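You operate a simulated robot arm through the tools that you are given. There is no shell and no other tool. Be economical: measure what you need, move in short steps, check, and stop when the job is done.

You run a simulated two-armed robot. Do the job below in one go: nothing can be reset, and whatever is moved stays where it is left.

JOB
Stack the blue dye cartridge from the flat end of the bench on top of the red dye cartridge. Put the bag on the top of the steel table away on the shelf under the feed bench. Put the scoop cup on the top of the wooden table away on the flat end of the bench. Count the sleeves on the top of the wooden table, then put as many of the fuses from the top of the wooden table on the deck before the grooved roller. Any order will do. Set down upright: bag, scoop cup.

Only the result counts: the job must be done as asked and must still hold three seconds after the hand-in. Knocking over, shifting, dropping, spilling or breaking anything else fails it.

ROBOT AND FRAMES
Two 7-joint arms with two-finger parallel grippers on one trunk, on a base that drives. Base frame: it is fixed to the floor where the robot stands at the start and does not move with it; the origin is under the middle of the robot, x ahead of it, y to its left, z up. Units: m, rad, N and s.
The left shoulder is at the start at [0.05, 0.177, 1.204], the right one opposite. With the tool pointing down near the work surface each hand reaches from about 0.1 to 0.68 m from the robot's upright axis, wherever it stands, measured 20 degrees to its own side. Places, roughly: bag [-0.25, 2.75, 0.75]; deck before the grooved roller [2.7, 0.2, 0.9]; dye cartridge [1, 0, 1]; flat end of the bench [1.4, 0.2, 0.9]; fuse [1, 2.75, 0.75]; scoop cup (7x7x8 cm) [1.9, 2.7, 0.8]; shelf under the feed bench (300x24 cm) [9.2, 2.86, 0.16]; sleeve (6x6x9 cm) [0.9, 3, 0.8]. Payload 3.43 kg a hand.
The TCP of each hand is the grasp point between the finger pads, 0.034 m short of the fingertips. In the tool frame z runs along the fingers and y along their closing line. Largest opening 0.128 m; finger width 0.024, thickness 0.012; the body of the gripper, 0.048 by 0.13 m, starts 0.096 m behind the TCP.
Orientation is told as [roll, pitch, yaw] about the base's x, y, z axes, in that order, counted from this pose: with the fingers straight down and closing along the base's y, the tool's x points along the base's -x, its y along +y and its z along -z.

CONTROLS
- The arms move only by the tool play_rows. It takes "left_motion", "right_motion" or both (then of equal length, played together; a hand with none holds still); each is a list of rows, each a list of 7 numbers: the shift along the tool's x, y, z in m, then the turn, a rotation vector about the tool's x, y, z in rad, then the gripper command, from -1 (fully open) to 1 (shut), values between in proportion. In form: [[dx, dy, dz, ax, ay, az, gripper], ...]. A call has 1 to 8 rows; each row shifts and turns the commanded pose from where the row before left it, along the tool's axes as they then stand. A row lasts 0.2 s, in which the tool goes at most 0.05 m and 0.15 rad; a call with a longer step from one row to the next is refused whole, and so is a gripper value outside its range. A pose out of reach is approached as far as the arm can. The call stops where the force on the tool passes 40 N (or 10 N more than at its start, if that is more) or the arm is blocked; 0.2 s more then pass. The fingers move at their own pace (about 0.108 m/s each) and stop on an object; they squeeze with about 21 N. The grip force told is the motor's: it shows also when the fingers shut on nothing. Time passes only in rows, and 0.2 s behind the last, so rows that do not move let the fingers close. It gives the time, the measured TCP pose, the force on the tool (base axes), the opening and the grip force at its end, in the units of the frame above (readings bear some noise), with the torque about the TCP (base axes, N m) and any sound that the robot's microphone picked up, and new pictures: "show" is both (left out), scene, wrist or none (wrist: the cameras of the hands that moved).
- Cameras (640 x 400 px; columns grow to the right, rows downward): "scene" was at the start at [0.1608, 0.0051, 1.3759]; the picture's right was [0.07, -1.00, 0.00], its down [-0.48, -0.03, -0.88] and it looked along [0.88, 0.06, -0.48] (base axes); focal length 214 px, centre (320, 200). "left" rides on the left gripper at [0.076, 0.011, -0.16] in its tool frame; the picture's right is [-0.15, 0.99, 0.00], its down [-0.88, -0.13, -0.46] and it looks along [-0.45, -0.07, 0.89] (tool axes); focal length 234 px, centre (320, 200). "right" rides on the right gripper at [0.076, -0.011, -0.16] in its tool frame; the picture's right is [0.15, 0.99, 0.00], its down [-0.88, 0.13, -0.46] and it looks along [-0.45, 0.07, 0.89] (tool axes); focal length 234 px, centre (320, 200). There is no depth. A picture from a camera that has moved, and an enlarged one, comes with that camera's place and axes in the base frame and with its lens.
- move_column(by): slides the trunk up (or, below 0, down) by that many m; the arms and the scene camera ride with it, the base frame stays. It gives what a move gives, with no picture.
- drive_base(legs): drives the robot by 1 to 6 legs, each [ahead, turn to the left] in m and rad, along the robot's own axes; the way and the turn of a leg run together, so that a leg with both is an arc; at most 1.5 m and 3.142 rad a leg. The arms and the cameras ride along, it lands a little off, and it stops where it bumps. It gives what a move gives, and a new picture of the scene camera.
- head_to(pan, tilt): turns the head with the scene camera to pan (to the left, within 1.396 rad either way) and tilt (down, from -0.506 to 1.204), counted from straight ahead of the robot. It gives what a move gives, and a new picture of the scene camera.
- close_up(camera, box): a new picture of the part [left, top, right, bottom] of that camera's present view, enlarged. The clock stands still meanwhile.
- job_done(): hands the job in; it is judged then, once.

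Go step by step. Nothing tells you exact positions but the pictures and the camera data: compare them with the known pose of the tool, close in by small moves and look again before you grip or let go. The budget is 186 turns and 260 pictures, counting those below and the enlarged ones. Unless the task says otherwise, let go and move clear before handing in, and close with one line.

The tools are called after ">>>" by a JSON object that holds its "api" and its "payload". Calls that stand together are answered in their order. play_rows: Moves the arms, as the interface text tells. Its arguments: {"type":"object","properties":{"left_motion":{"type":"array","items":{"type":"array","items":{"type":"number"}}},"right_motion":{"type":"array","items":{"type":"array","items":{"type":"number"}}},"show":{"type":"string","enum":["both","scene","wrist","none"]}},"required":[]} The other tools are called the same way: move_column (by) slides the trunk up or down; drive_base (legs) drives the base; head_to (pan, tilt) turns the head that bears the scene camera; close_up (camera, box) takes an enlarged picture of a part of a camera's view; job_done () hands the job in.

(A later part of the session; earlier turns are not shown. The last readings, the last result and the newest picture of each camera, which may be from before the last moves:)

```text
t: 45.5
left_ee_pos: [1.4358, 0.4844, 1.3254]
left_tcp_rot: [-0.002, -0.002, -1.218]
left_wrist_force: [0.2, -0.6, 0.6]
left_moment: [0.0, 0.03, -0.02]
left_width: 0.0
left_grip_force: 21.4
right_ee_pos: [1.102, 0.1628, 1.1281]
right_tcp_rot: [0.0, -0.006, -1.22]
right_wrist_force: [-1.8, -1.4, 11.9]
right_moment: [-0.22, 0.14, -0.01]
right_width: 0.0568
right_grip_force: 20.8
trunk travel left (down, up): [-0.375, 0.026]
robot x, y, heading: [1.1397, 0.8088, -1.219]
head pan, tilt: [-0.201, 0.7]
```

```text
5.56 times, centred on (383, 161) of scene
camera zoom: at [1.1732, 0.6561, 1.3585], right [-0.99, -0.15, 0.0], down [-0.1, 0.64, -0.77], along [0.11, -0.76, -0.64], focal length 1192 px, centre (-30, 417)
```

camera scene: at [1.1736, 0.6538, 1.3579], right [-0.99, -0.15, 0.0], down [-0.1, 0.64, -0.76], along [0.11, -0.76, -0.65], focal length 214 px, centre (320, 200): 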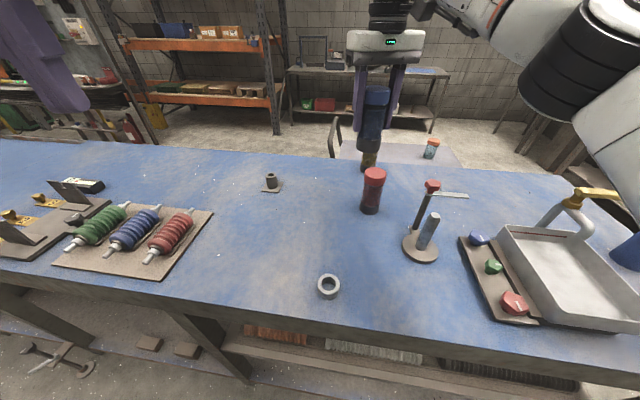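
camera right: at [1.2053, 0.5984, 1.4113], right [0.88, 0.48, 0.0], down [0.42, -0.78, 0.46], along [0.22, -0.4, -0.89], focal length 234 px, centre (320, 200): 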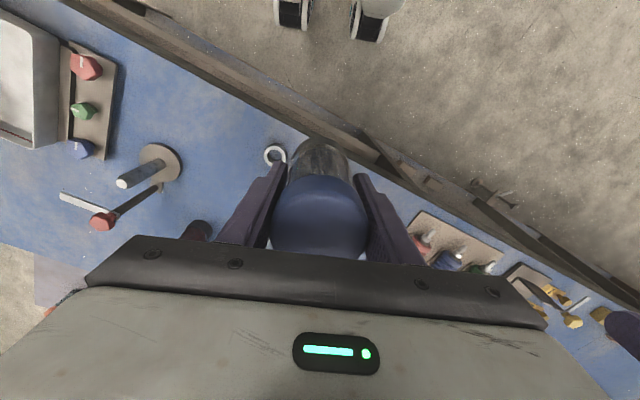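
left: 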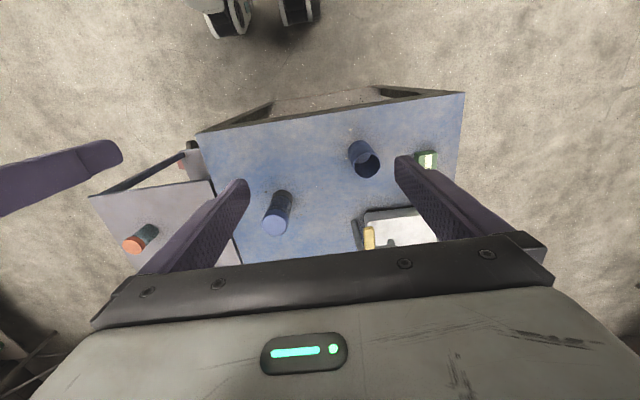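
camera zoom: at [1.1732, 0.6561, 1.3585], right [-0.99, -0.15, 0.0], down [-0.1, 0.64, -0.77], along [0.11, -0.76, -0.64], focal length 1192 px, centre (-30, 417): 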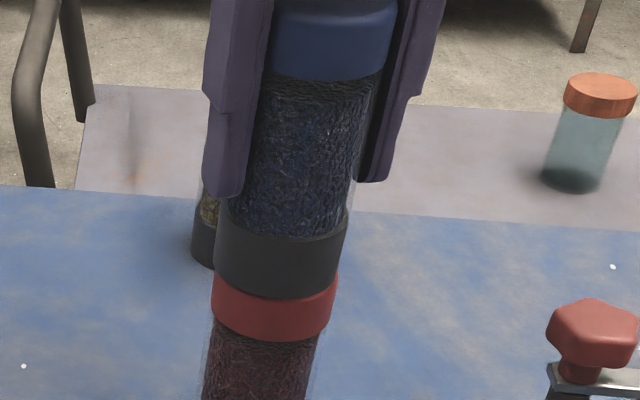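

>>> {"api": "play_rows", "payload": {"right_motion": [[0, 0, -0.001, 0, 0, 0, 0.6], [0, 0, 0, 0, 0, 0, 0], [0, 0, 0, 0, 0, 0, -1], [0, 0, 0, 0, 0, 0, -1]], "show": "none"}}

>>> {"api": "close_up", "payload": {"camera": "scene", "box": [305, 65, 465, 215]}}

```text
t: 46.5
left_ee_pos: [1.436, 0.4832, 1.3246]
left_tcp_rot: [-0.001, 0.0, -1.219]
left_wrist_force: [0.3, 0.2, 0.2]
left_moment: [-0.01, 0.01, 0.0]
left_width: 0.0003
left_grip_force: 21.2
right_ee_pos: [1.1015, 0.1625, 1.126]
right_tcp_rot: [-0.001, 0.0, -1.219]
right_wrist_force: [0.4, -0.2, 0.8]
right_moment: [0.02, 0.02, 0.01]
right_width: 0.1281
right_grip_force: 0.0
trunk travel left (down, up): [-0.375, 0.026]
robot x, y, heading: [1.1361, 0.8047, -1.22]
head pan, tilt: [-0.201, 0.7]
```

```text
2.67 times, centred on (385, 140) of scene
camera zoom: at [1.1733, 0.6551, 1.3581], right [-0.99, -0.15, 0.0], down [-0.1, 0.64, -0.77], along [0.11, -0.76, -0.64], focal length 572 px, centre (147, 360)
```

zoom: 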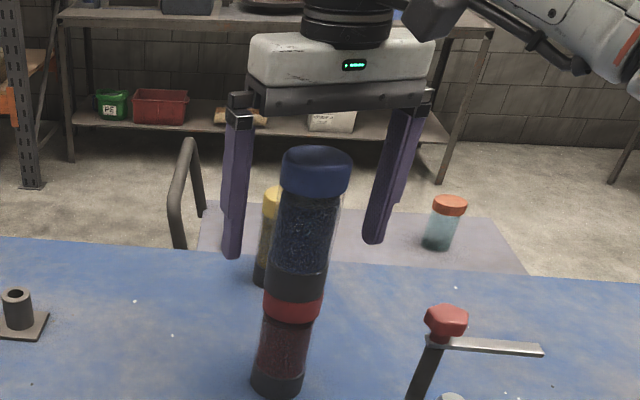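

>>> {"api": "play_rows", "payload": {"right_motion": [[0, 0, -0.03, 0, 0, 0, -1], [0, 0, -0.03, 0, 0, 0, -1], [0.04, 0, 0, 0, 0, 0, -1], [0.05, 0, 0, 0, 0, 0, -1], [0.05, 0, 0, 0, 0, 0, -1], [0.05, 0, 0, 0, 0, 0, -1], [0.045, 0, -0.02, 0, 0, 0, -1], [0, 0, -0.05, 0, 0, 0, -1]], "show": "scene"}}

```text
t: 48.3
left_ee_pos: [1.4367, 0.4841, 1.3239]
left_tcp_rot: [-0.001, -0.002, -1.218]
left_wrist_force: [-0.1, 0.9, 0.3]
left_moment: [0.01, 0.02, -0.01]
left_width: 0.0001
left_grip_force: 21.5
right_ee_pos: [1.0215, 0.3849, 1.2562]
right_tcp_rot: [-0.001, 0.0, -1.219]
right_wrist_force: [-0.3, 0.0, -0.1]
right_moment: [0.0, 0.02, 0.0]
right_width: 0.1281
right_grip_force: 0.2
trunk travel left (down, up): [-0.375, 0.026]
robot x, y, heading: [1.1356, 0.8069, -1.215]
head pan, tilt: [-0.201, 0.7]
camera scene: at [1.1742, 0.6557, 1.3581], right [-0.99, -0.15, 0.0], down [-0.1, 0.64, -0.77], along [0.11, -0.76, -0.64], focal length 214 px, centre (320, 200)
```

scene: 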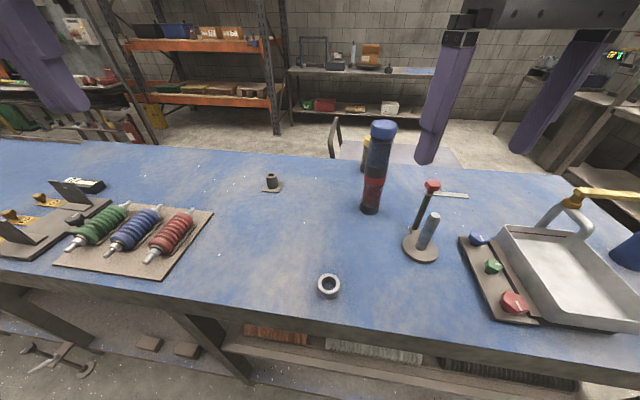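

>>> {"api": "drive_base", "payload": {"legs": [[-0.4, 0], [0, 2.79], [0.3, 0]]}}

>>> {"api": "head_to", "payload": {"pan": 0, "tilt": 0.45}}

```text
t: 59.1
left_ee_pos: [0.8084, 1.8847, 1.3248]
left_tcp_rot: [0.0, 0.001, 1.6]
left_wrist_force: [0.2, 0.7, -0.8]
left_moment: [-0.02, 0.01, -0.03]
left_width: 0.0
left_grip_force: 21.2
right_ee_pos: [1.2356, 1.8488, 1.2562]
right_tcp_rot: [0.0, 0.001, 1.6]
right_wrist_force: [0.3, 1.0, 0.9]
right_moment: [-0.02, -0.01, 0.0]
right_width: 0.128
right_grip_force: 0.1
trunk travel left (down, up): [-0.375, 0.026]
robot x, y, heading: [0.9928, 1.4793, 1.6]
head pan, tilt: [-0.201, 0.7]
camera scene: at [1.0029, 1.6364, 1.358], right [0.99, -0.17, 0.0], down [-0.11, -0.64, -0.76], along [0.13, 0.75, -0.64], focal length 214 px, centre (320, 200)
```

scene: 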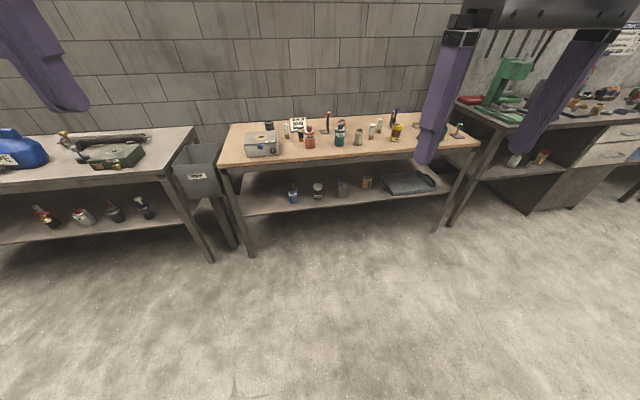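

```text
t: 59.8
left_ee_pos: [0.8094, 1.8846, 1.3241]
left_tcp_rot: [0.0, -0.002, 1.6]
left_wrist_force: [0.3, 0.6, -1.1]
left_moment: [-0.01, 0.02, 0.0]
left_width: 0.0
left_grip_force: 20.9
right_ee_pos: [1.2359, 1.8472, 1.2562]
right_tcp_rot: [0.0, 0.0, 1.601]
right_wrist_force: [0.6, 0.2, -0.5]
right_moment: [0.01, -0.01, 0.01]
right_width: 0.1281
right_grip_force: 0.0
trunk travel left (down, up): [-0.375, 0.026]
robot x, y, heading: [0.9944, 1.479, 1.598]
head pan, tilt: [0.0, 0.45]
camera scene: at [0.9858, 1.6439, 1.3802], right [1.0, 0.03, 0.0], down [0.01, -0.44, -0.9], along [-0.03, 0.9, -0.44], focal length 214 px, centre (320, 200)
```

scene: 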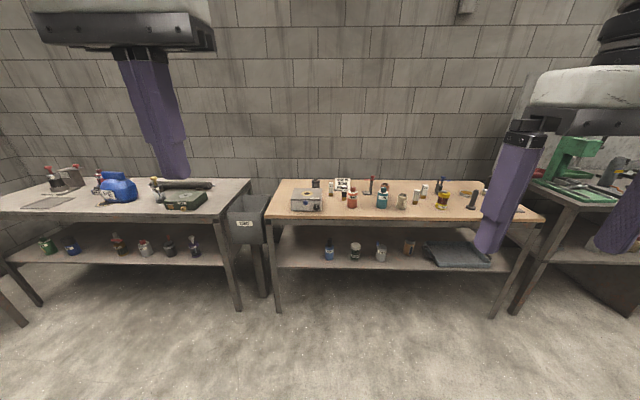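

Tables are in view; I zoom in on each.

>>> {"api": "close_up", "payload": {"camera": "scene", "box": [260, 165, 400, 225]}}

>>> {"api": "close_up", "payload": {"camera": "scene", "box": [370, 165, 530, 225]}}

>>> {"api": "close_up", "payload": {"camera": "scene", "box": [20, 150, 250, 220]}}

```text
4.57 times, centred on (330, 195) of scene
camera zoom: at [0.9858, 1.6439, 1.3802], right [1.0, 0.03, 0.0], down [0.01, -0.44, -0.9], along [-0.03, 0.9, -0.44], focal length 980 px, centre (274, 223)
```

zoom: 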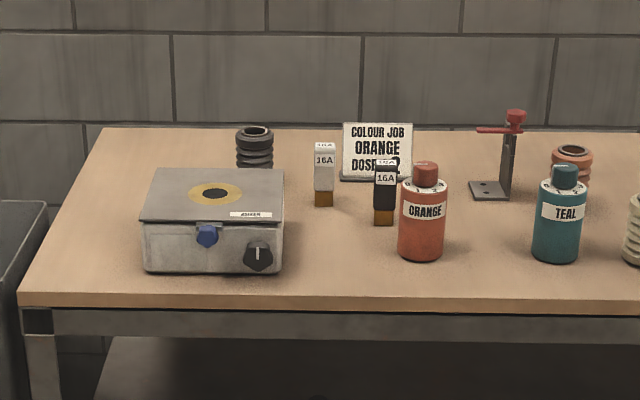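

```text
4.00 times, centred on (450, 195) of scene
camera zoom: at [0.9858, 1.6439, 1.3802], right [1.0, 0.03, 0.0], down [0.01, -0.44, -0.9], along [-0.03, 0.9, -0.44], focal length 858 px, centre (-200, 220)
```

zoom: 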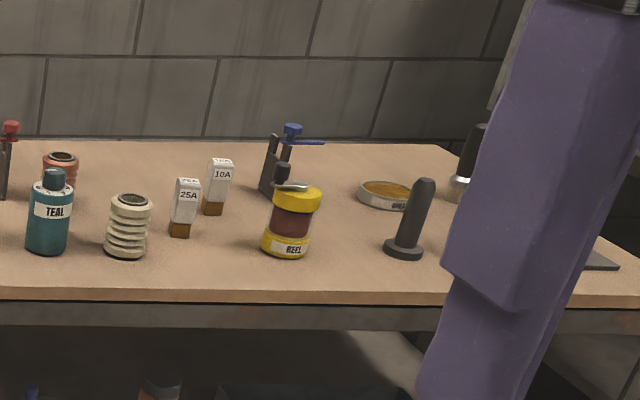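

```text
2.78 times, centred on (135, 185) of scene
camera zoom: at [0.9858, 1.6439, 1.3802], right [1.0, 0.03, 0.0], down [0.01, -0.44, -0.9], along [-0.03, 0.9, -0.44], focal length 597 px, centre (835, 242)
```

zoom: 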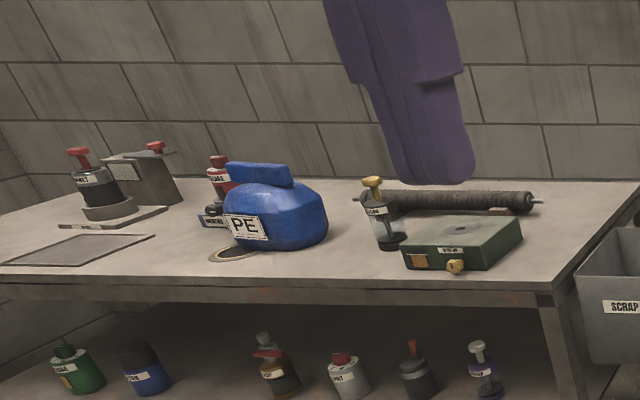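

>>> {"api": "drive_base", "payload": {"legs": [[0, -1.6], [0.75, 0], [0, 1.57], [0.35, 0]]}}

>>> {"api": "head_to", "payload": {"pan": 0.1, "tilt": 0.6}}

```text
t: 73.5
left_ee_pos: [1.579, 2.2355, 1.3254]
left_tcp_rot: [-0.001, -0.001, 1.556]
left_wrist_force: [-0.3, 0.1, -1.0]
left_moment: [-0.03, 0.0, 0.01]
left_width: 0.0
left_grip_force: 21.1
right_ee_pos: [2.0045, 2.1796, 1.2565]
right_tcp_rot: [-0.001, -0.001, 1.555]
right_wrist_force: [0.2, -0.2, 0.0]
right_moment: [-0.03, -0.01, 0.07]
right_width: 0.1282
right_grip_force: 0.1
trunk travel left (down, up): [-0.375, 0.026]
robot x, y, heading: [1.7443, 1.8253, 1.553]
head pan, tilt: [0.0, 0.45]
camera scene: at [1.7455, 1.9874, 1.3802], right [1.0, -0.02, 0.0], down [-0.01, -0.44, -0.9], along [0.01, 0.9, -0.44], focal length 214 px, centre (320, 200)
```

scene: 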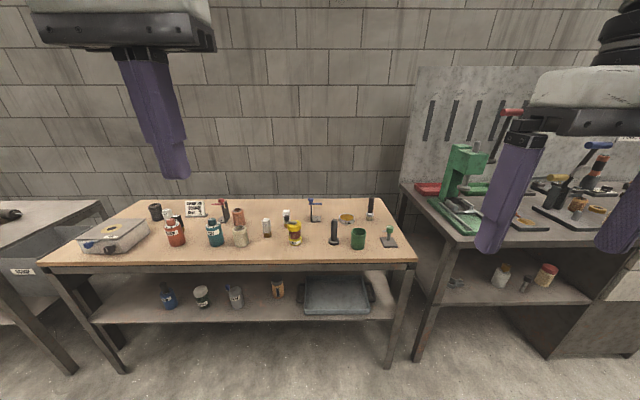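

```text
t: 74.2
left_ee_pos: [1.5786, 2.2345, 1.3244]
left_tcp_rot: [-0.002, -0.002, 1.555]
left_wrist_force: [-0.7, -0.2, 0.2]
left_moment: [-0.01, 0.0, 0.02]
left_width: 0.0001
left_grip_force: 20.9
right_ee_pos: [2.0038, 2.1795, 1.2569]
right_tcp_rot: [-0.001, -0.003, 1.555]
right_wrist_force: [0.4, 0.3, 0.3]
right_moment: [0.04, 0.02, 0.0]
right_width: 0.1281
right_grip_force: 0.1
trunk travel left (down, up): [-0.375, 0.026]
robot x, y, heading: [1.7418, 1.8256, 1.558]
head pan, tilt: [0.099, 0.6]
camera scene: at [1.7367, 1.9829, 1.3668], right [1.0, 0.08, 0.0], down [0.05, -0.56, -0.83], along [-0.07, 0.82, -0.56], focal length 214 px, centre (320, 200)
```

scene: 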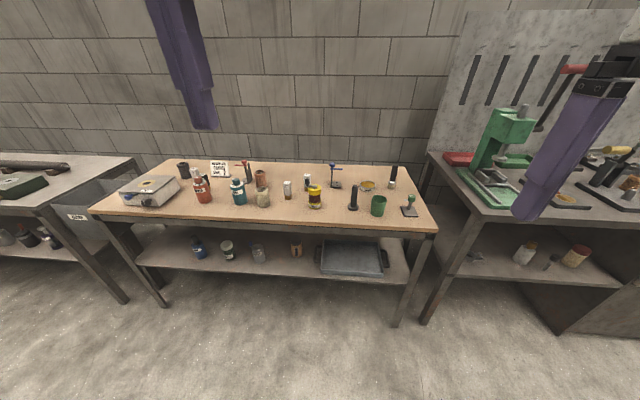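

>>> {"api": "close_up", "payload": {"camera": "scene", "box": [100, 145, 280, 220]}}

>>> {"api": "close_up", "payload": {"camera": "scene", "box": [240, 145, 440, 230]}}

```text
3.56 times, centred on (190, 182) of scene
camera zoom: at [1.7367, 1.9829, 1.3668], right [1.0, 0.08, 0.0], down [0.05, -0.56, -0.83], along [-0.07, 0.82, -0.56], focal length 763 px, centre (782, 262)
```

zoom: 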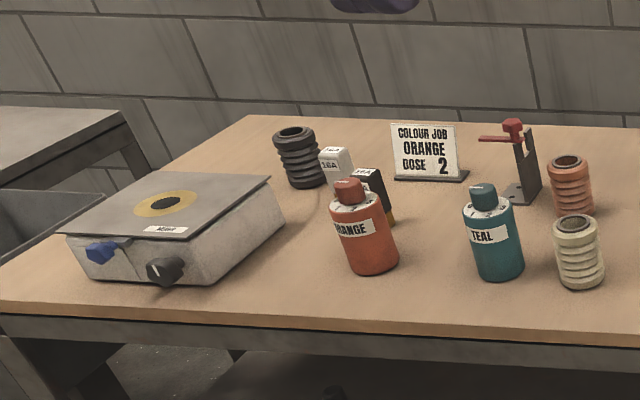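

```text
3.20 times, centred on (340, 188) of scene
camera zoom: at [1.7367, 1.9829, 1.3668], right [1.0, 0.08, 0.0], down [0.05, -0.56, -0.83], along [-0.07, 0.82, -0.56], focal length 686 px, centre (256, 240)
```

zoom: 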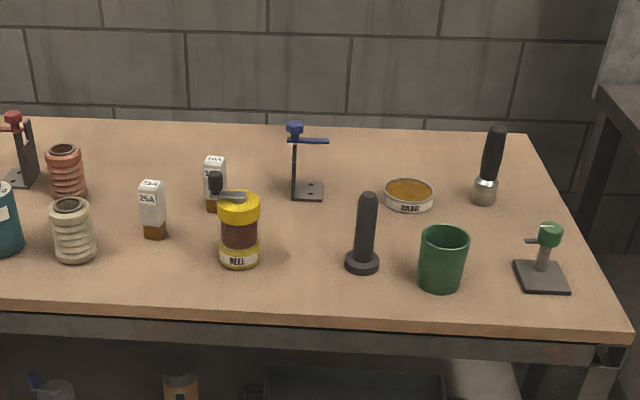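

>>> {"api": "drive_base", "payload": {"legs": [[0.38, 0.0]]}}

>>> {"api": "play_rows", "payload": {"left_motion": [[0, 0, 0.03, 0, 0, 0, -0.1], [0, 0, 0.04, 0, 0, 0, -0.1], [0, 0, 0.04, 0, 0, 0, -0.1], [0, 0, 0.04, 0, 0, 0, -0.1]], "right_motion": [[0, 0.0, 0.03, 0, 0, 0, -1], [0.0, 0.0, 0.03, 0, 0, 0, -1], [0, 0, 0.03, 0, 0, 0, -1], [0, 0, 0.02, 0, 0, 0, -1]]}}

```text
t: 76.6
left_ee_pos: [1.5849, 2.6104, 1.3255]
left_tcp_rot: [-0.002, -0.001, 1.552]
left_wrist_force: [-0.8, 0.6, 0.1]
left_moment: [-0.04, -0.03, 0.01]
left_width: 0.0
left_grip_force: 21.1
right_ee_pos: [2.0107, 2.5529, 1.2549]
right_tcp_rot: [0.001, 0.0, 1.555]
right_wrist_force: [0.4, 0.2, -0.3]
right_moment: [0.0, 0.03, 0.0]
right_width: 0.1279
right_grip_force: 0.1
trunk travel left (down, up): [-0.375, 0.026]
robot x, y, heading: [1.7464, 2.2004, 1.556]
head pan, tilt: [0.099, 0.6]
camera scene: at [1.7432, 2.3578, 1.3667], right [1.0, 0.08, 0.0], down [0.05, -0.56, -0.82], along [-0.07, 0.82, -0.57], focal length 214 px, centre (320, 200)
```

scene: 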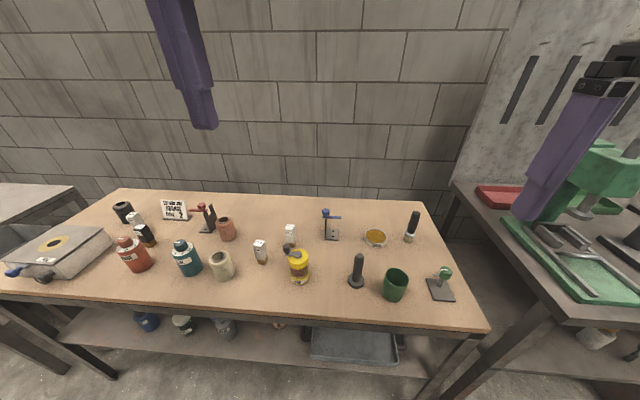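

```text
t: 77.6
left_ee_pos: [1.5856, 2.609, 1.1743]
left_tcp_rot: [-0.001, -0.004, 1.554]
left_wrist_force: [-0.4, -0.3, -0.1]
left_moment: [-0.01, -0.01, 0.02]
left_width: 0.0707
left_grip_force: 0.1
right_ee_pos: [2.0107, 2.5527, 1.1478]
right_tcp_rot: [0.0, -0.001, 1.553]
right_wrist_force: [0.2, -1.2, -0.3]
right_moment: [0.0, -0.04, -0.04]
right_width: 0.128
right_grip_force: 0.0
trunk travel left (down, up): [-0.375, 0.026]
robot x, y, heading: [1.7493, 2.2013, 1.554]
head pan, tilt: [0.099, 0.6]
camera scene: at [1.7429, 2.3578, 1.3667], right [1.0, 0.08, 0.0], down [0.05, -0.56, -0.82], along [-0.07, 0.82, -0.57], focal length 214 px, centre (320, 200)
camera right: at [2.0203, 2.4777, 1.307], right [-0.99, -0.13, 0.0], down [-0.11, 0.88, 0.46], along [-0.06, 0.45, -0.89], focal length 234 px, centre (320, 200)
camera left: at [1.5725, 2.533, 1.3344], right [-0.99, 0.16, 0.0], down [0.14, 0.88, 0.46], along [0.08, 0.45, -0.89], focal length 234 px, centre (320, 200)
```

scene: 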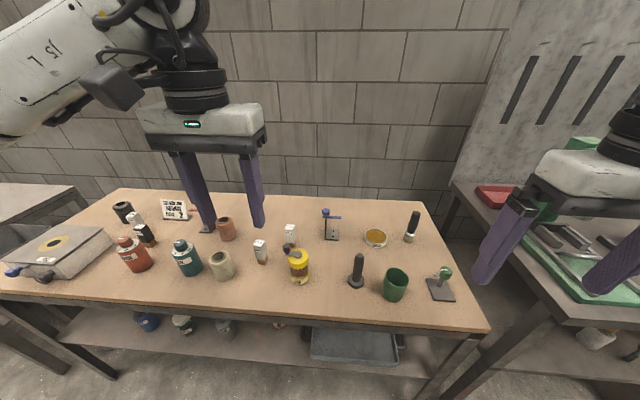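
right: 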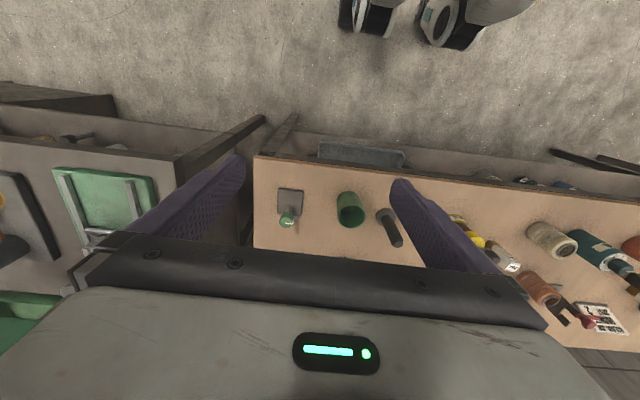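
left: 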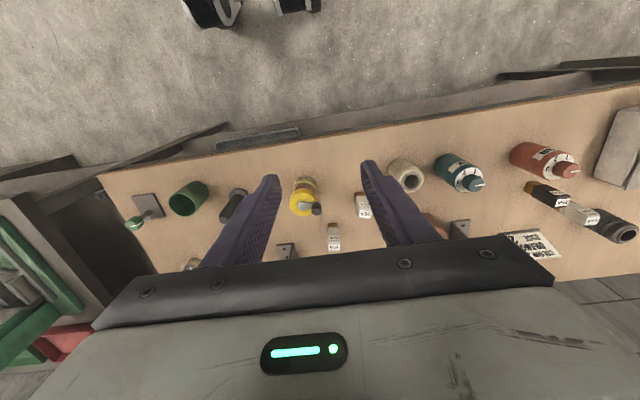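

>>> {"api": "play_rows", "payload": {"left_motion": [[-0.0333, 0.0132, 0.029, 0, 0, 0, -0.1], [-0.0333, 0.0132, 0.029, 0, 0, 0, -0.1], [-0.0333, 0.0132, 0.029, 0, 0, 0, -0.1], [-0.0333, 0.0132, 0.029, 0, 0, 0, -0.1], [-0.0333, 0.0132, 0.029, 0, 0, 0, -0.1], [-0.0333, 0.0132, 0.029, 0, 0, 0, -0.1]], "right_motion": [[-0.0282, 0.0157, 0.025, 0, 0, 0, -0.5], [-0.0282, 0.0157, 0.025, 0, 0, 0, -0.5], [-0.0282, 0.0157, 0.025, 0, 0, 0, -0.5], [-0.0282, 0.0157, 0.025, 0, 0, 0, -0.5], [-0.0282, 0.0157, 0.025, 0, 0, 0, -0.5], [-0.0282, 0.0157, 0.025, 0, 0, 0, -0.5]]}}

```text
t: 79.0
left_ee_pos: [1.508, 2.812, 1.0002]
left_tcp_rot: [0.0, -0.001, 1.552]
left_wrist_force: [-0.6, -0.6, 1.0]
left_moment: [-0.03, -0.02, 0.0]
left_width: 0.0705
left_grip_force: 0.2
right_ee_pos: [1.9201, 2.7235, 0.9974]
right_tcp_rot: [-0.002, 0.0, 1.553]
right_wrist_force: [0.2, 0.9, -0.7]
right_moment: [0.01, 0.01, 0.03]
right_width: 0.0961
right_grip_force: 0.1
trunk travel left (down, up): [-0.375, 0.026]
robot x, y, heading: [1.7497, 2.2004, 1.556]
head pan, tilt: [0.099, 0.6]
camera scene: at [1.7429, 2.3584, 1.3665], right [1.0, 0.08, 0.0], down [0.05, -0.56, -0.82], along [-0.07, 0.82, -0.57], focal length 214 px, centre (320, 200)
camera right: at [1.9294, 2.6487, 1.1565], right [-0.99, -0.13, 0.0], down [-0.12, 0.88, 0.46], along [-0.06, 0.45, -0.89], focal length 234 px, centre (320, 200)
camera left: at [1.4949, 2.7365, 1.1603], right [-0.99, 0.16, 0.0], down [0.15, 0.88, 0.46], along [0.08, 0.45, -0.89], focal length 234 px, centre (320, 200)
```

scene: 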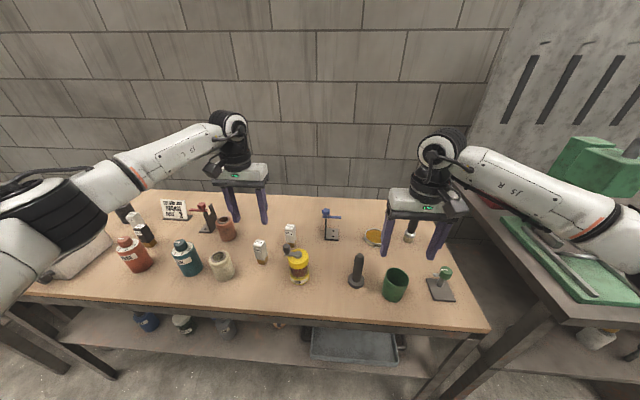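
right: 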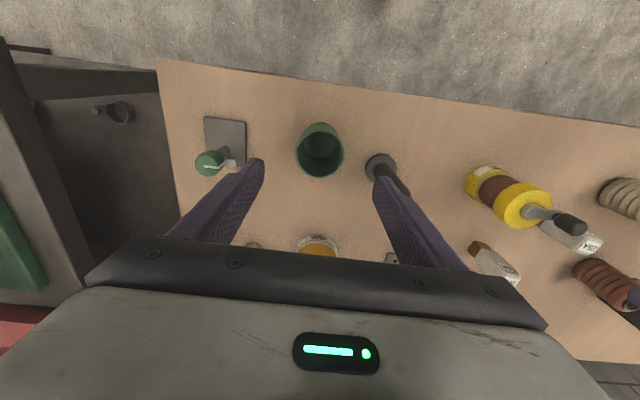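
left: 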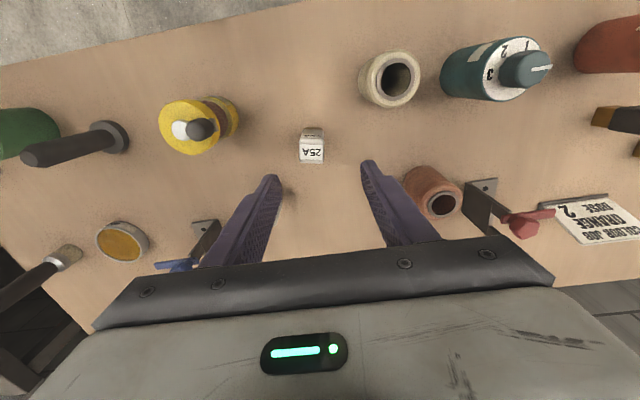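

>>> {"api": "close_up", "payload": {"camera": "left", "box": [250, 100, 378, 180]}}

>>> {"api": "close_up", "payload": {"camera": "scene", "box": [220, 215, 320, 290]}}

```text
5.00 times, centred on (314, 140) of left
camera zoom: at [1.4949, 2.7365, 1.1603], right [-0.99, 0.16, 0.0], down [0.15, 0.88, 0.46], along [0.08, 0.45, -0.89], focal length 1171 px, centre (350, 500)
```

zoom: 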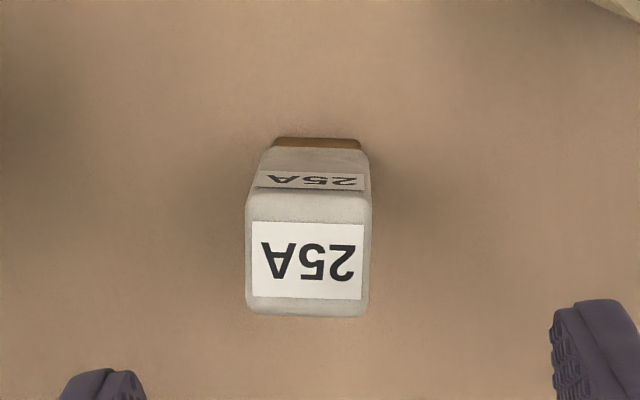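

```text
5.33 times, centred on (270, 252) of scene
camera zoom: at [1.7429, 2.3584, 1.3665], right [1.0, 0.08, 0.0], down [0.05, -0.56, -0.82], along [-0.07, 0.82, -0.57], focal length 1144 px, centre (587, -80)
```

zoom: 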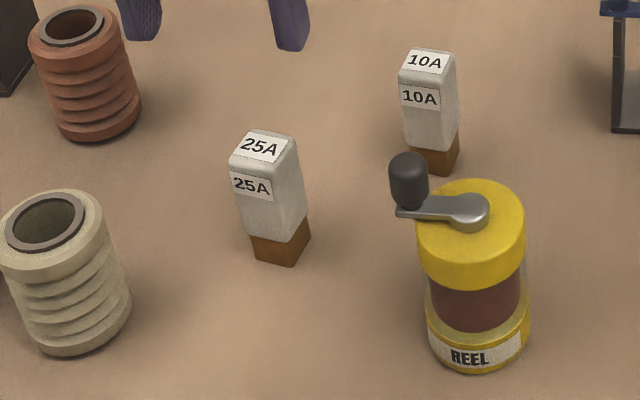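

>>> {"api": "play_rows", "payload": {"left_motion": [[0.0028, -0.0105, 0, 0, 0, 0, -0.1], [0, 0, 0.02, 0, 0, 0.145, -0.1], [0, 0, 0.04, 0, 0, 0, -0.1], [0, 0, 0.04, 0, 0, 0, -0.1]], "right_motion": [[0, 0.002, 0.02, 0, 0, 0, -0.5], [0, 0, 0.04, 0, 0, 0, -0.5], [0, 0, 0.03, 0, 0, 0, -0.5], [0, 0, 0.02, 0, 0, 0, -0.5]]}}

```text
t: 80.0
left_ee_pos: [1.5232, 2.8075, 0.9011]
left_tcp_rot: [-0.003, -0.002, 1.408]
left_wrist_force: [-0.1, -0.2, 0.5]
left_moment: [-0.02, -0.02, 0.0]
left_width: 0.0707
left_grip_force: 0.0
right_ee_pos: [1.9185, 2.7246, 0.8854]
right_tcp_rot: [0.001, -0.002, 1.553]
right_wrist_force: [-0.2, -0.1, 1.1]
right_moment: [0.01, -0.01, -0.04]
right_width: 0.096
right_grip_force: 0.0
trunk travel left (down, up): [-0.375, 0.026]
robot x, y, heading: [1.747, 2.1992, 1.551]
head pan, tilt: [0.099, 0.6]
camera scene: at [1.7431, 2.3577, 1.3667], right [1.0, 0.08, 0.0], down [0.05, -0.56, -0.82], along [-0.07, 0.82, -0.57], focal length 214 px, centre (320, 200)
camera right: at [1.9285, 2.649, 1.0459], right [-0.99, -0.13, 0.0], down [-0.12, 0.88, 0.46], along [-0.06, 0.45, -0.89], focal length 234 px, centre (320, 200)
camera left: at [1.4979, 2.7349, 1.0612], right [-0.95, 0.3, 0.0], down [0.27, 0.85, 0.46], along [0.14, 0.44, -0.89], focal length 234 px, centre (320, 200)
```

scene: 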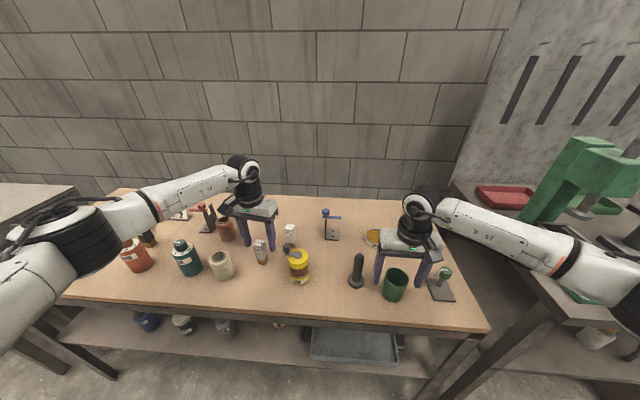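
right: 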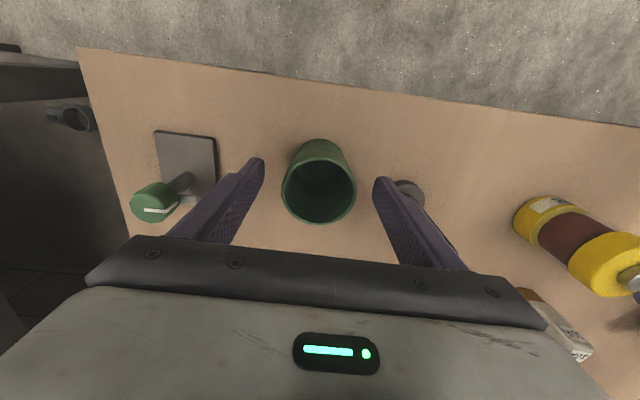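
left: 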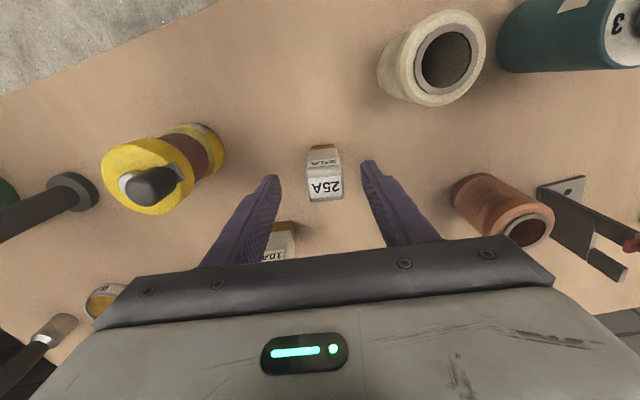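

>>> {"api": "play_rows", "payload": {"left_motion": [[-0.0041, 0.0057, 0.01, 0, 0, 0, -0.1], [0, 0, 0.02, 0, 0, 0, -0.1], [0, 0, 0.02, 0, 0, 0, -0.1], [0, 0, 0, 0, 0, 0, 1], [0, 0, 0, 0, 0, 0, 1], [0, 0, 0, 0, 0, 0, 1]], "right_motion": [[-0.003, 0, 0.01, 0, 0, 0, -0.5], [0, 0, 0.015, 0, 0, 0, -0.5], [0, 0, 0.01, 0, 0, 0, -0.5], [0, 0, 0, 0, 0, 0, 1], [0, 0, 0, 0, 0, 0, 1], [0, 0, 0, 0, 0, 0, 1]]}}

```text
t: 81.4
left_ee_pos: [1.5168, 2.813, 0.8513]
left_tcp_rot: [-0.002, -0.002, 1.409]
left_wrist_force: [-0.1, 0.5, 0.6]
left_moment: [-0.02, 0.02, 0.01]
left_width: 0.0299
left_grip_force: 20.9
right_ee_pos: [1.9179, 2.7266, 0.8527]
right_tcp_rot: [0.0, -0.001, 1.552]
right_wrist_force: [0.5, 0.4, 0.0]
right_moment: [0.0, -0.03, -0.01]
right_width: 0.0603
right_grip_force: 21.4
trunk travel left (down, up): [-0.375, 0.026]
robot x, y, heading: [1.7483, 2.2029, 1.556]
head pan, tilt: [0.099, 0.6]
camera scene: at [1.7432, 2.3574, 1.3667], right [1.0, 0.08, 0.0], down [0.05, -0.56, -0.83], along [-0.07, 0.82, -0.57], focal length 214 px, centre (320, 200)
camera right: at [1.9278, 2.6513, 1.0118], right [-0.99, -0.13, 0.0], down [-0.12, 0.88, 0.46], along [-0.06, 0.45, -0.89], focal length 234 px, centre (320, 200)
camera left: at [1.4929, 2.7396, 1.0117], right [-0.95, 0.3, 0.0], down [0.27, 0.85, 0.46], along [0.14, 0.44, -0.89], focal length 234 px, centre (320, 200)
```

scene: 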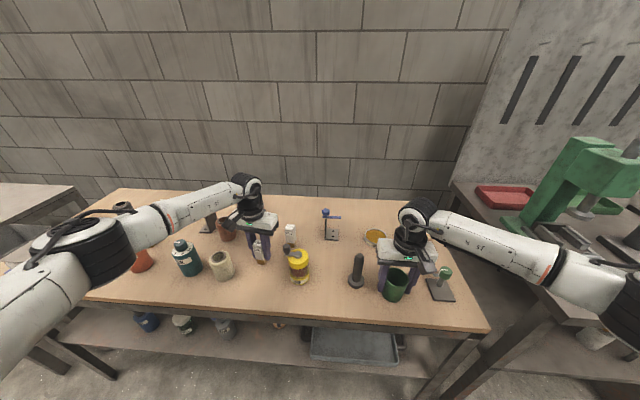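
right: 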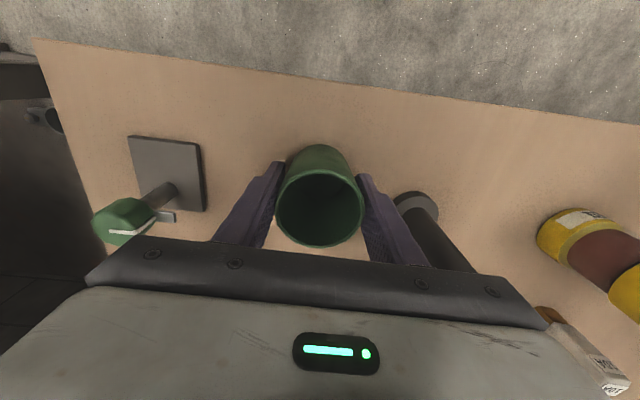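
left: 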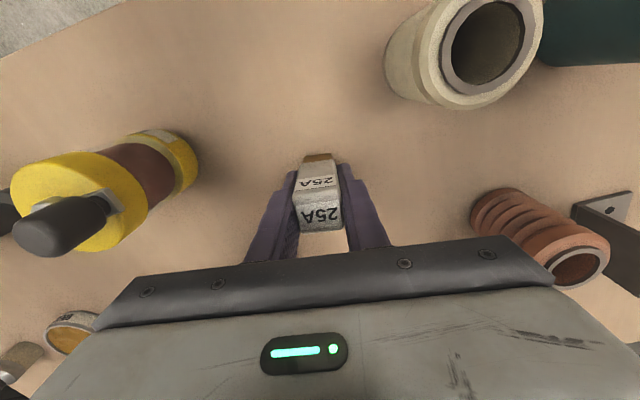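

>>> {"api": "play_rows", "payload": {"left_motion": [[0, 0, -0.03, 0, 0, 0, 1], [0, 0, -0.045, 0, 0, 0, 1], [0, 0, -0.045, 0, 0, 0, 1], [0, 0, -0.045, 0, 0, 0, 1], [0, 0, -0.045, 0, 0, 0, 1], [0.02, 0, -0.045, 0, 0, 0, 1], [0.02, 0, -0.045, 0, 0, 0, 1], [0.05, 0, 0, 0, 0, 0, 1]], "right_motion": [[0, 0, -0.03, 0, 0, 0, 1], [0, 0, -0.045, 0, 0, 0, 1], [0, 0, -0.045, 0, 0, 0, 1], [0, 0, -0.045, 0, 0, 0, 1], [0, 0, -0.045, 0, 0, 0, 1], [0.02, 0, -0.045, 0, 0, 0, 1], [0.02, 0, -0.045, 0, 0, 0, 1], [0.05, 0, 0, 0, 0, 0, 1]]}}

>>> {"api": "drive_base", "payload": {"legs": [[-0.7, 0], [0, -1.57], [-0.3, 0], [0, -1.55], [0.55, 0]]}}

```text
t: 83.2
left_ee_pos: [1.5002, 2.7219, 1.1532]
left_tcp_rot: [0.0, -0.004, 1.409]
left_wrist_force: [-0.1, -0.2, -0.5]
left_moment: [0.08, 0.0, 0.0]
left_width: 0.0296
left_grip_force: 21.1
right_ee_pos: [1.9161, 2.6335, 1.153]
right_tcp_rot: [-0.002, -0.003, 1.555]
right_wrist_force: [0.2, -0.5, -1.0]
right_moment: [0.04, -0.01, 0.03]
right_width: 0.0606
right_grip_force: 21.5
trunk travel left (down, up): [-0.375, 0.026]
robot x, y, heading: [1.7489, 2.196, 1.556]
head pan, tilt: [0.099, 0.6]
camera scene: at [1.7425, 2.3556, 1.3671], right [1.0, 0.08, 0.0], down [0.05, -0.56, -0.83], along [-0.07, 0.82, -0.56], focal length 214 px, centre (320, 200)
camera right: at [1.9264, 2.5581, 1.3124], right [-0.99, -0.13, 0.0], down [-0.12, 0.88, 0.46], along [-0.06, 0.45, -0.89], focal length 234 px, centre (320, 200)
camera left: at [1.4751, 2.6478, 1.3135], right [-0.95, 0.3, 0.0], down [0.27, 0.85, 0.46], along [0.14, 0.44, -0.89], focal length 234 px, centre (320, 200)
```

scene: 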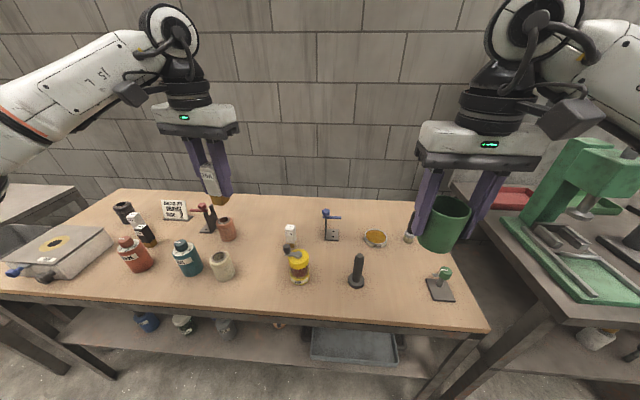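
right: 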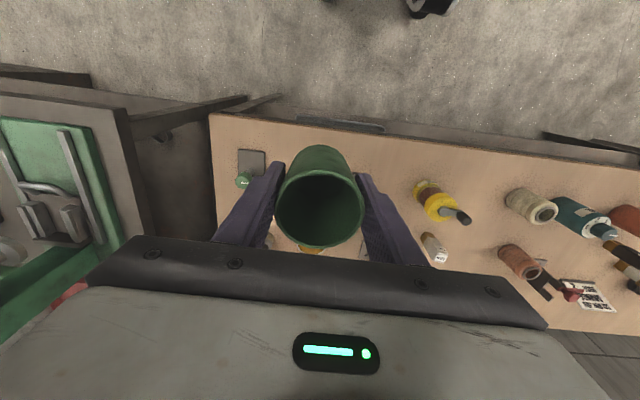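
left: 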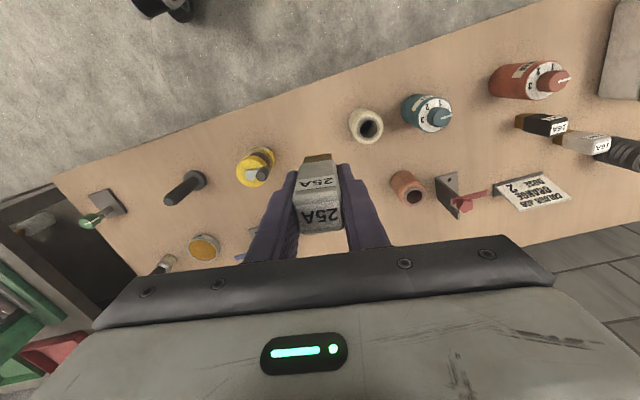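

```text
t: 99.1
left_ee_pos: [1.6941, 0.4337, 1.1516]
left_tcp_rot: [-0.002, -0.001, -1.713]
left_wrist_force: [0.5, -0.3, -0.6]
left_moment: [0.03, -0.02, 0.02]
left_width: 0.0295
left_grip_force: 20.3
right_ee_pos: [1.2753, 0.5119, 1.1515]
right_tcp_rot: [0.001, -0.002, -1.565]
right_wrist_force: [0.5, -0.1, -0.7]
right_moment: [-0.01, -0.02, -0.02]
right_width: 0.06
right_grip_force: 20.9
trunk travel left (down, up): [-0.375, 0.026]
robot x, y, heading: [1.4341, 0.951, -1.568]
head pan, tilt: [0.099, 0.6]
camera scene: at [1.4436, 0.7921, 1.3666], right [-0.99, -0.1, 0.0], down [-0.06, 0.56, -0.82], along [0.09, -0.82, -0.57], focal length 214 px, centre (320, 200)
```

scene: 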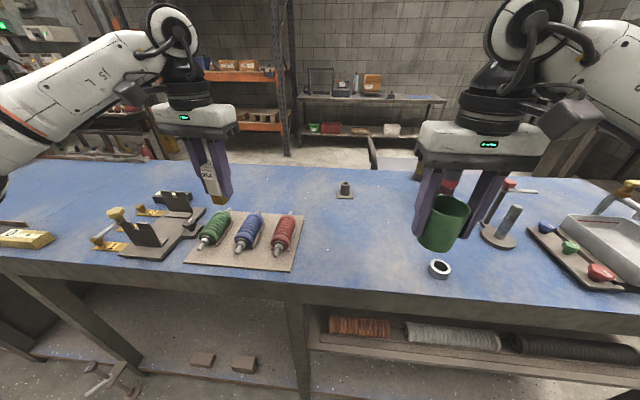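

>>> {"api": "drive_base", "payload": {"legs": [[0.13, 0]]}}

>>> {"api": "play_rows", "payload": {"right_motion": [[-0.045, 0.01, 0, 0, 0, 0, 1], [-0.045, 0.01, 0, 0, 0, 0, 1], [-0.015, 0, 0.03, 0, 0, 0, 1], [0, 0, 0.04, 0, 0, 0, 1], [0, 0, 0.04, 0, 0, 0, 1]]}}

```text
t: 100.3
left_ee_pos: [1.6945, 0.3051, 1.1522]
left_tcp_rot: [-0.001, -0.002, -1.71]
left_wrist_force: [0.1, -0.9, -1.7]
left_moment: [-0.01, -0.01, -0.06]
left_width: 0.0294
left_grip_force: 21.0
right_ee_pos: [1.2766, 0.3831, 1.1512]
right_tcp_rot: [0.0, 0.0, -1.566]
right_wrist_force: [0.5, 0.0, -0.2]
right_moment: [0.01, 0.0, -0.02]
right_width: 0.06
right_grip_force: 21.1
trunk travel left (down, up): [-0.375, 0.026]
robot x, y, heading: [1.433, 0.824, -1.562]
head pan, tilt: [0.099, 0.6]
camera scene: at [1.4444, 0.6624, 1.3666], right [-0.99, -0.1, 0.0], down [-0.06, 0.56, -0.82], along [0.09, -0.82, -0.57], focal length 214 px, centre (320, 200)
```

scene: 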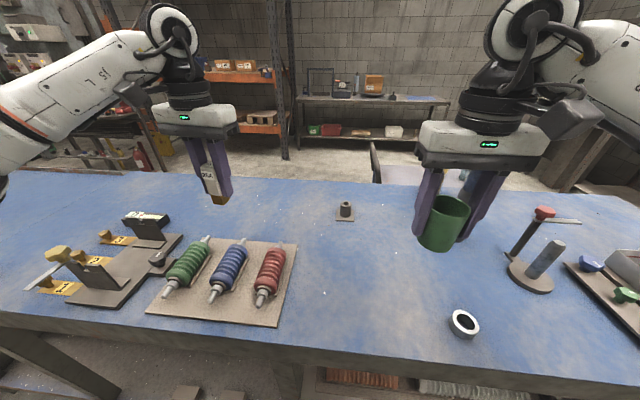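

```text
t: 101.5
left_ee_pos: [1.6939, 0.3053, 1.1526]
left_tcp_rot: [-0.001, -0.002, -1.71]
left_wrist_force: [0.4, -0.7, -0.3]
left_moment: [0.0, -0.03, 0.01]
left_width: 0.0296
left_grip_force: 20.8
right_ee_pos: [1.2972, 0.2774, 1.0424]
right_tcp_rot: [0.0, -0.003, -1.564]
right_wrist_force: [1.5, -0.2, -0.2]
right_moment: [0.01, 0.02, 0.01]
right_width: 0.0601
right_grip_force: 21.0
trunk travel left (down, up): [-0.375, 0.026]
robot x, y, heading: [1.4353, 0.8201, -1.562]
head pan, tilt: [0.099, 0.6]
camera scene: at [1.4441, 0.663, 1.3667], right [-0.99, -0.1, 0.0], down [-0.06, 0.56, -0.82], along [0.09, -0.82, -0.57], focal length 214 px, centre (320, 200)
camera right: at [1.2866, 0.3535, 1.2016], right [0.99, 0.15, 0.0], down [0.14, -0.88, 0.46], along [0.07, -0.45, -0.89], focal length 234 px, centre (320, 200)
```

scene: 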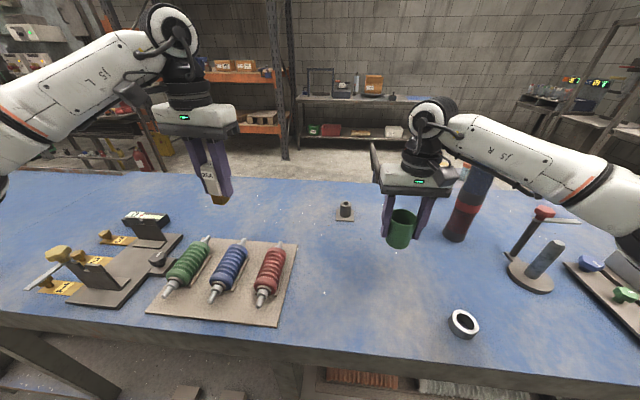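
right: 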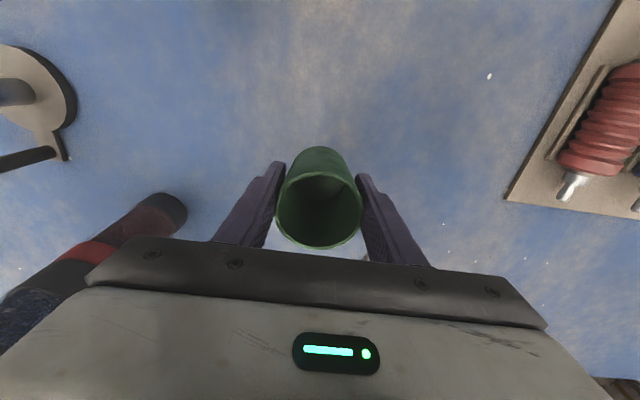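

>>> {"api": "play_rows", "payload": {"right_motion": [[0.035, 0.035, 0, 0, 0, 0, 1], [0, 0.005, 0.03, 0, 0, 0, 1], [0, 0, 0.025, 0, 0, 0, 1]]}}

>>> {"api": "close_up", "payload": {"camera": "scene", "box": [340, 180, 460, 280]}}

```text
t: 102.3
left_ee_pos: [1.6957, 0.3049, 1.1533]
left_tcp_rot: [-0.003, -0.001, -1.711]
left_wrist_force: [-0.4, 0.4, -0.8]
left_moment: [0.03, 0.02, 0.0]
left_width: 0.0292
left_grip_force: 20.8
right_ee_pos: [1.3379, 0.3147, 0.9858]
right_tcp_rot: [-0.001, -0.001, -1.566]
right_wrist_force: [0.0, -0.4, -0.8]
right_moment: [-0.02, 0.0, 0.0]
right_width: 0.06
right_grip_force: 21.5
trunk travel left (down, up): [-0.375, 0.026]
robot x, y, heading: [1.4371, 0.8204, -1.564]
head pan, tilt: [0.099, 0.6]
camera scene: at [1.4444, 0.6634, 1.3668], right [-0.99, -0.1, 0.0], down [-0.06, 0.56, -0.83], along [0.09, -0.82, -0.56], focal length 214 px, centre (320, 200)
camera right: at [1.3275, 0.3909, 1.1452], right [0.99, 0.15, 0.0], down [0.14, -0.88, 0.46], along [0.07, -0.45, -0.89], focal length 234 px, centre (320, 200)
```

scene: 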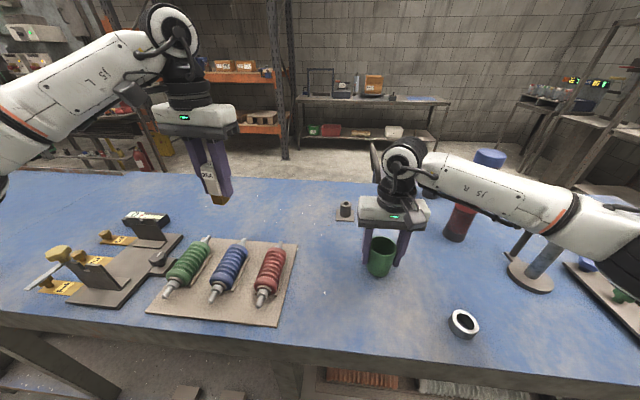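
right: 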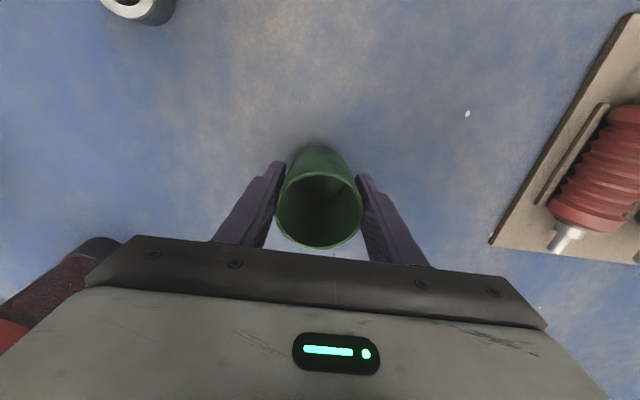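

```text
4.00 times, centred on (400, 230) of scene
camera zoom: at [1.4444, 0.6634, 1.3668], right [-0.99, -0.1, 0.0], down [-0.06, 0.56, -0.83], along [0.09, -0.82, -0.56], focal length 858 px, centre (0, 80)
```

zoom: 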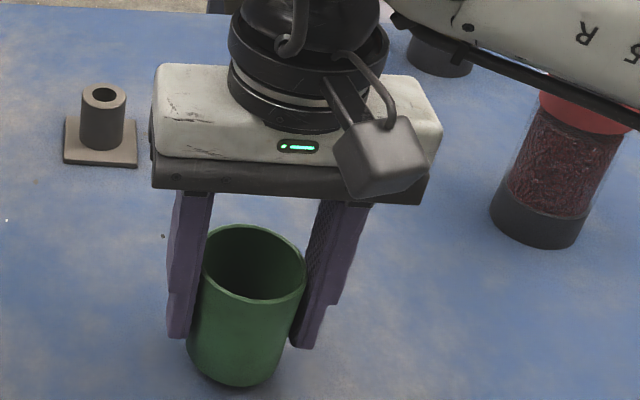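

>>> {"api": "play_rows", "payload": {"right_motion": [[0, 0, 0.006, 0, 0, 0, 1], [0, 0, 0.004, 0, 0, 0, 1], [0, 0, 0, 0, 0, 0, 1]], "show": "none"}}

```text
t: 103.1
left_ee_pos: [1.6963, 0.306, 1.1521]
left_tcp_rot: [-0.002, -0.003, -1.711]
left_wrist_force: [0.2, 0.1, -0.3]
left_moment: [-0.02, -0.04, 0.03]
left_width: 0.0293
left_grip_force: 21.2
right_ee_pos: [1.3383, 0.3139, 0.9781]
right_tcp_rot: [-0.001, -0.001, -1.565]
right_wrist_force: [0.2, 0.1, -0.7]
right_moment: [0.04, 0.05, 0.01]
right_width: 0.0599
right_grip_force: 21.0
trunk travel left (down, up): [-0.375, 0.026]
robot x, y, heading: [1.4328, 0.8212, -1.566]
head pan, tilt: [0.099, 0.6]
```

>>> {"api": "play_rows", "payload": {"right_motion": [[0, 0, 0.003, 0, 0, 0, 1], [0, 0, 0.003, 0, 0, 0, 1], [0, 0, 0, 0, 0, 0, 1]], "show": "none"}}

>>> {"api": "close_up", "payload": {"camera": "scene", "box": [340, 200, 460, 300]}}

```text
t: 103.9
left_ee_pos: [1.6954, 0.307, 1.154]
left_tcp_rot: [0.0, -0.003, -1.711]
left_wrist_force: [-0.7, 0.0, -0.7]
left_moment: [0.03, 0.01, -0.02]
left_width: 0.0297
left_grip_force: 20.9
right_ee_pos: [1.3381, 0.3142, 0.9725]
right_tcp_rot: [-0.002, -0.005, -1.565]
right_wrist_force: [-1.0, -0.2, 7.1]
right_moment: [0.06, -0.04, 0.02]
right_width: 0.06
right_grip_force: 21.1
trunk travel left (down, up): [-0.375, 0.026]
robot x, y, heading: [1.4323, 0.8225, -1.565]
head pan, tilt: [0.099, 0.6]
```

```text
4.00 times, centred on (400, 250) of scene
camera zoom: at [1.4444, 0.6641, 1.3669], right [-0.99, -0.1, 0.0], down [-0.06, 0.56, -0.83], along [0.09, -0.82, -0.56], focal length 858 px, centre (0, 0)
```

zoom: 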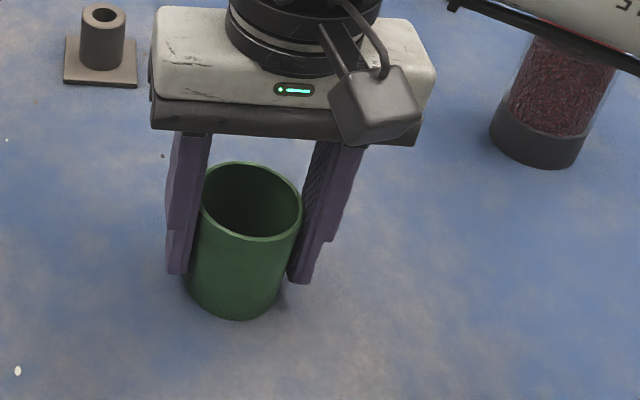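

>>> {"api": "play_rows", "payload": {"right_motion": [[0, 0, 0, 0, 0, 0, 0], [0, 0, 0, 0, 0, 0, -0.6], [0, 0, 0, 0, 0, 0, -0.6], [0, 0, -0.04, 0, 0, 0, -0.6], [0, 0, -0.045, 0, 0, 0, -0.6], [0, 0, -0.045, 0, 0, 0, -0.6], [0, 0, -0.045, 0, 0, 0, -0.6], [0, 0, -0.045, 0, 0, 0, -0.6]], "show": "scene"}}

```text
t: 105.7
left_ee_pos: [1.6953, 0.3057, 1.1529]
left_tcp_rot: [-0.001, -0.004, -1.711]
left_wrist_force: [0.6, -0.1, -0.3]
left_moment: [0.01, 0.01, 0.0]
left_width: 0.0296
left_grip_force: 20.5
right_ee_pos: [1.338, 0.3112, 1.1922]
right_tcp_rot: [-0.001, -0.001, -1.565]
right_wrist_force: [-0.4, 0.0, 0.8]
right_moment: [0.01, 0.01, 0.01]
right_width: 0.1021
right_grip_force: 0.0
trunk travel left (down, up): [-0.375, 0.026]
robot x, y, heading: [1.4341, 0.8243, -1.555]
head pan, tilt: [0.099, 0.6]
camera scene: at [1.4448, 0.6641, 1.3668], right [-0.99, -0.1, 0.0], down [-0.06, 0.56, -0.83], along [0.09, -0.82, -0.56], focal length 214 px, centre (320, 200)
```

scene: 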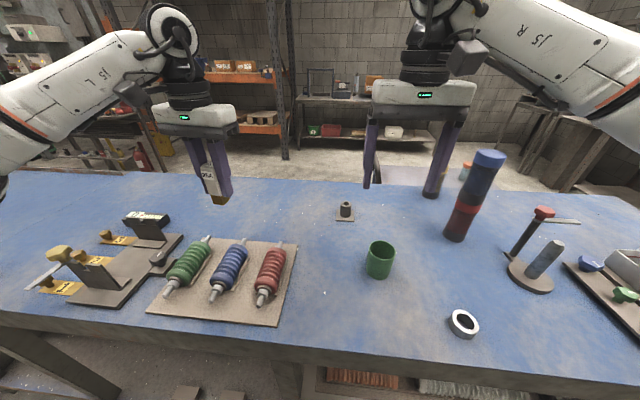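

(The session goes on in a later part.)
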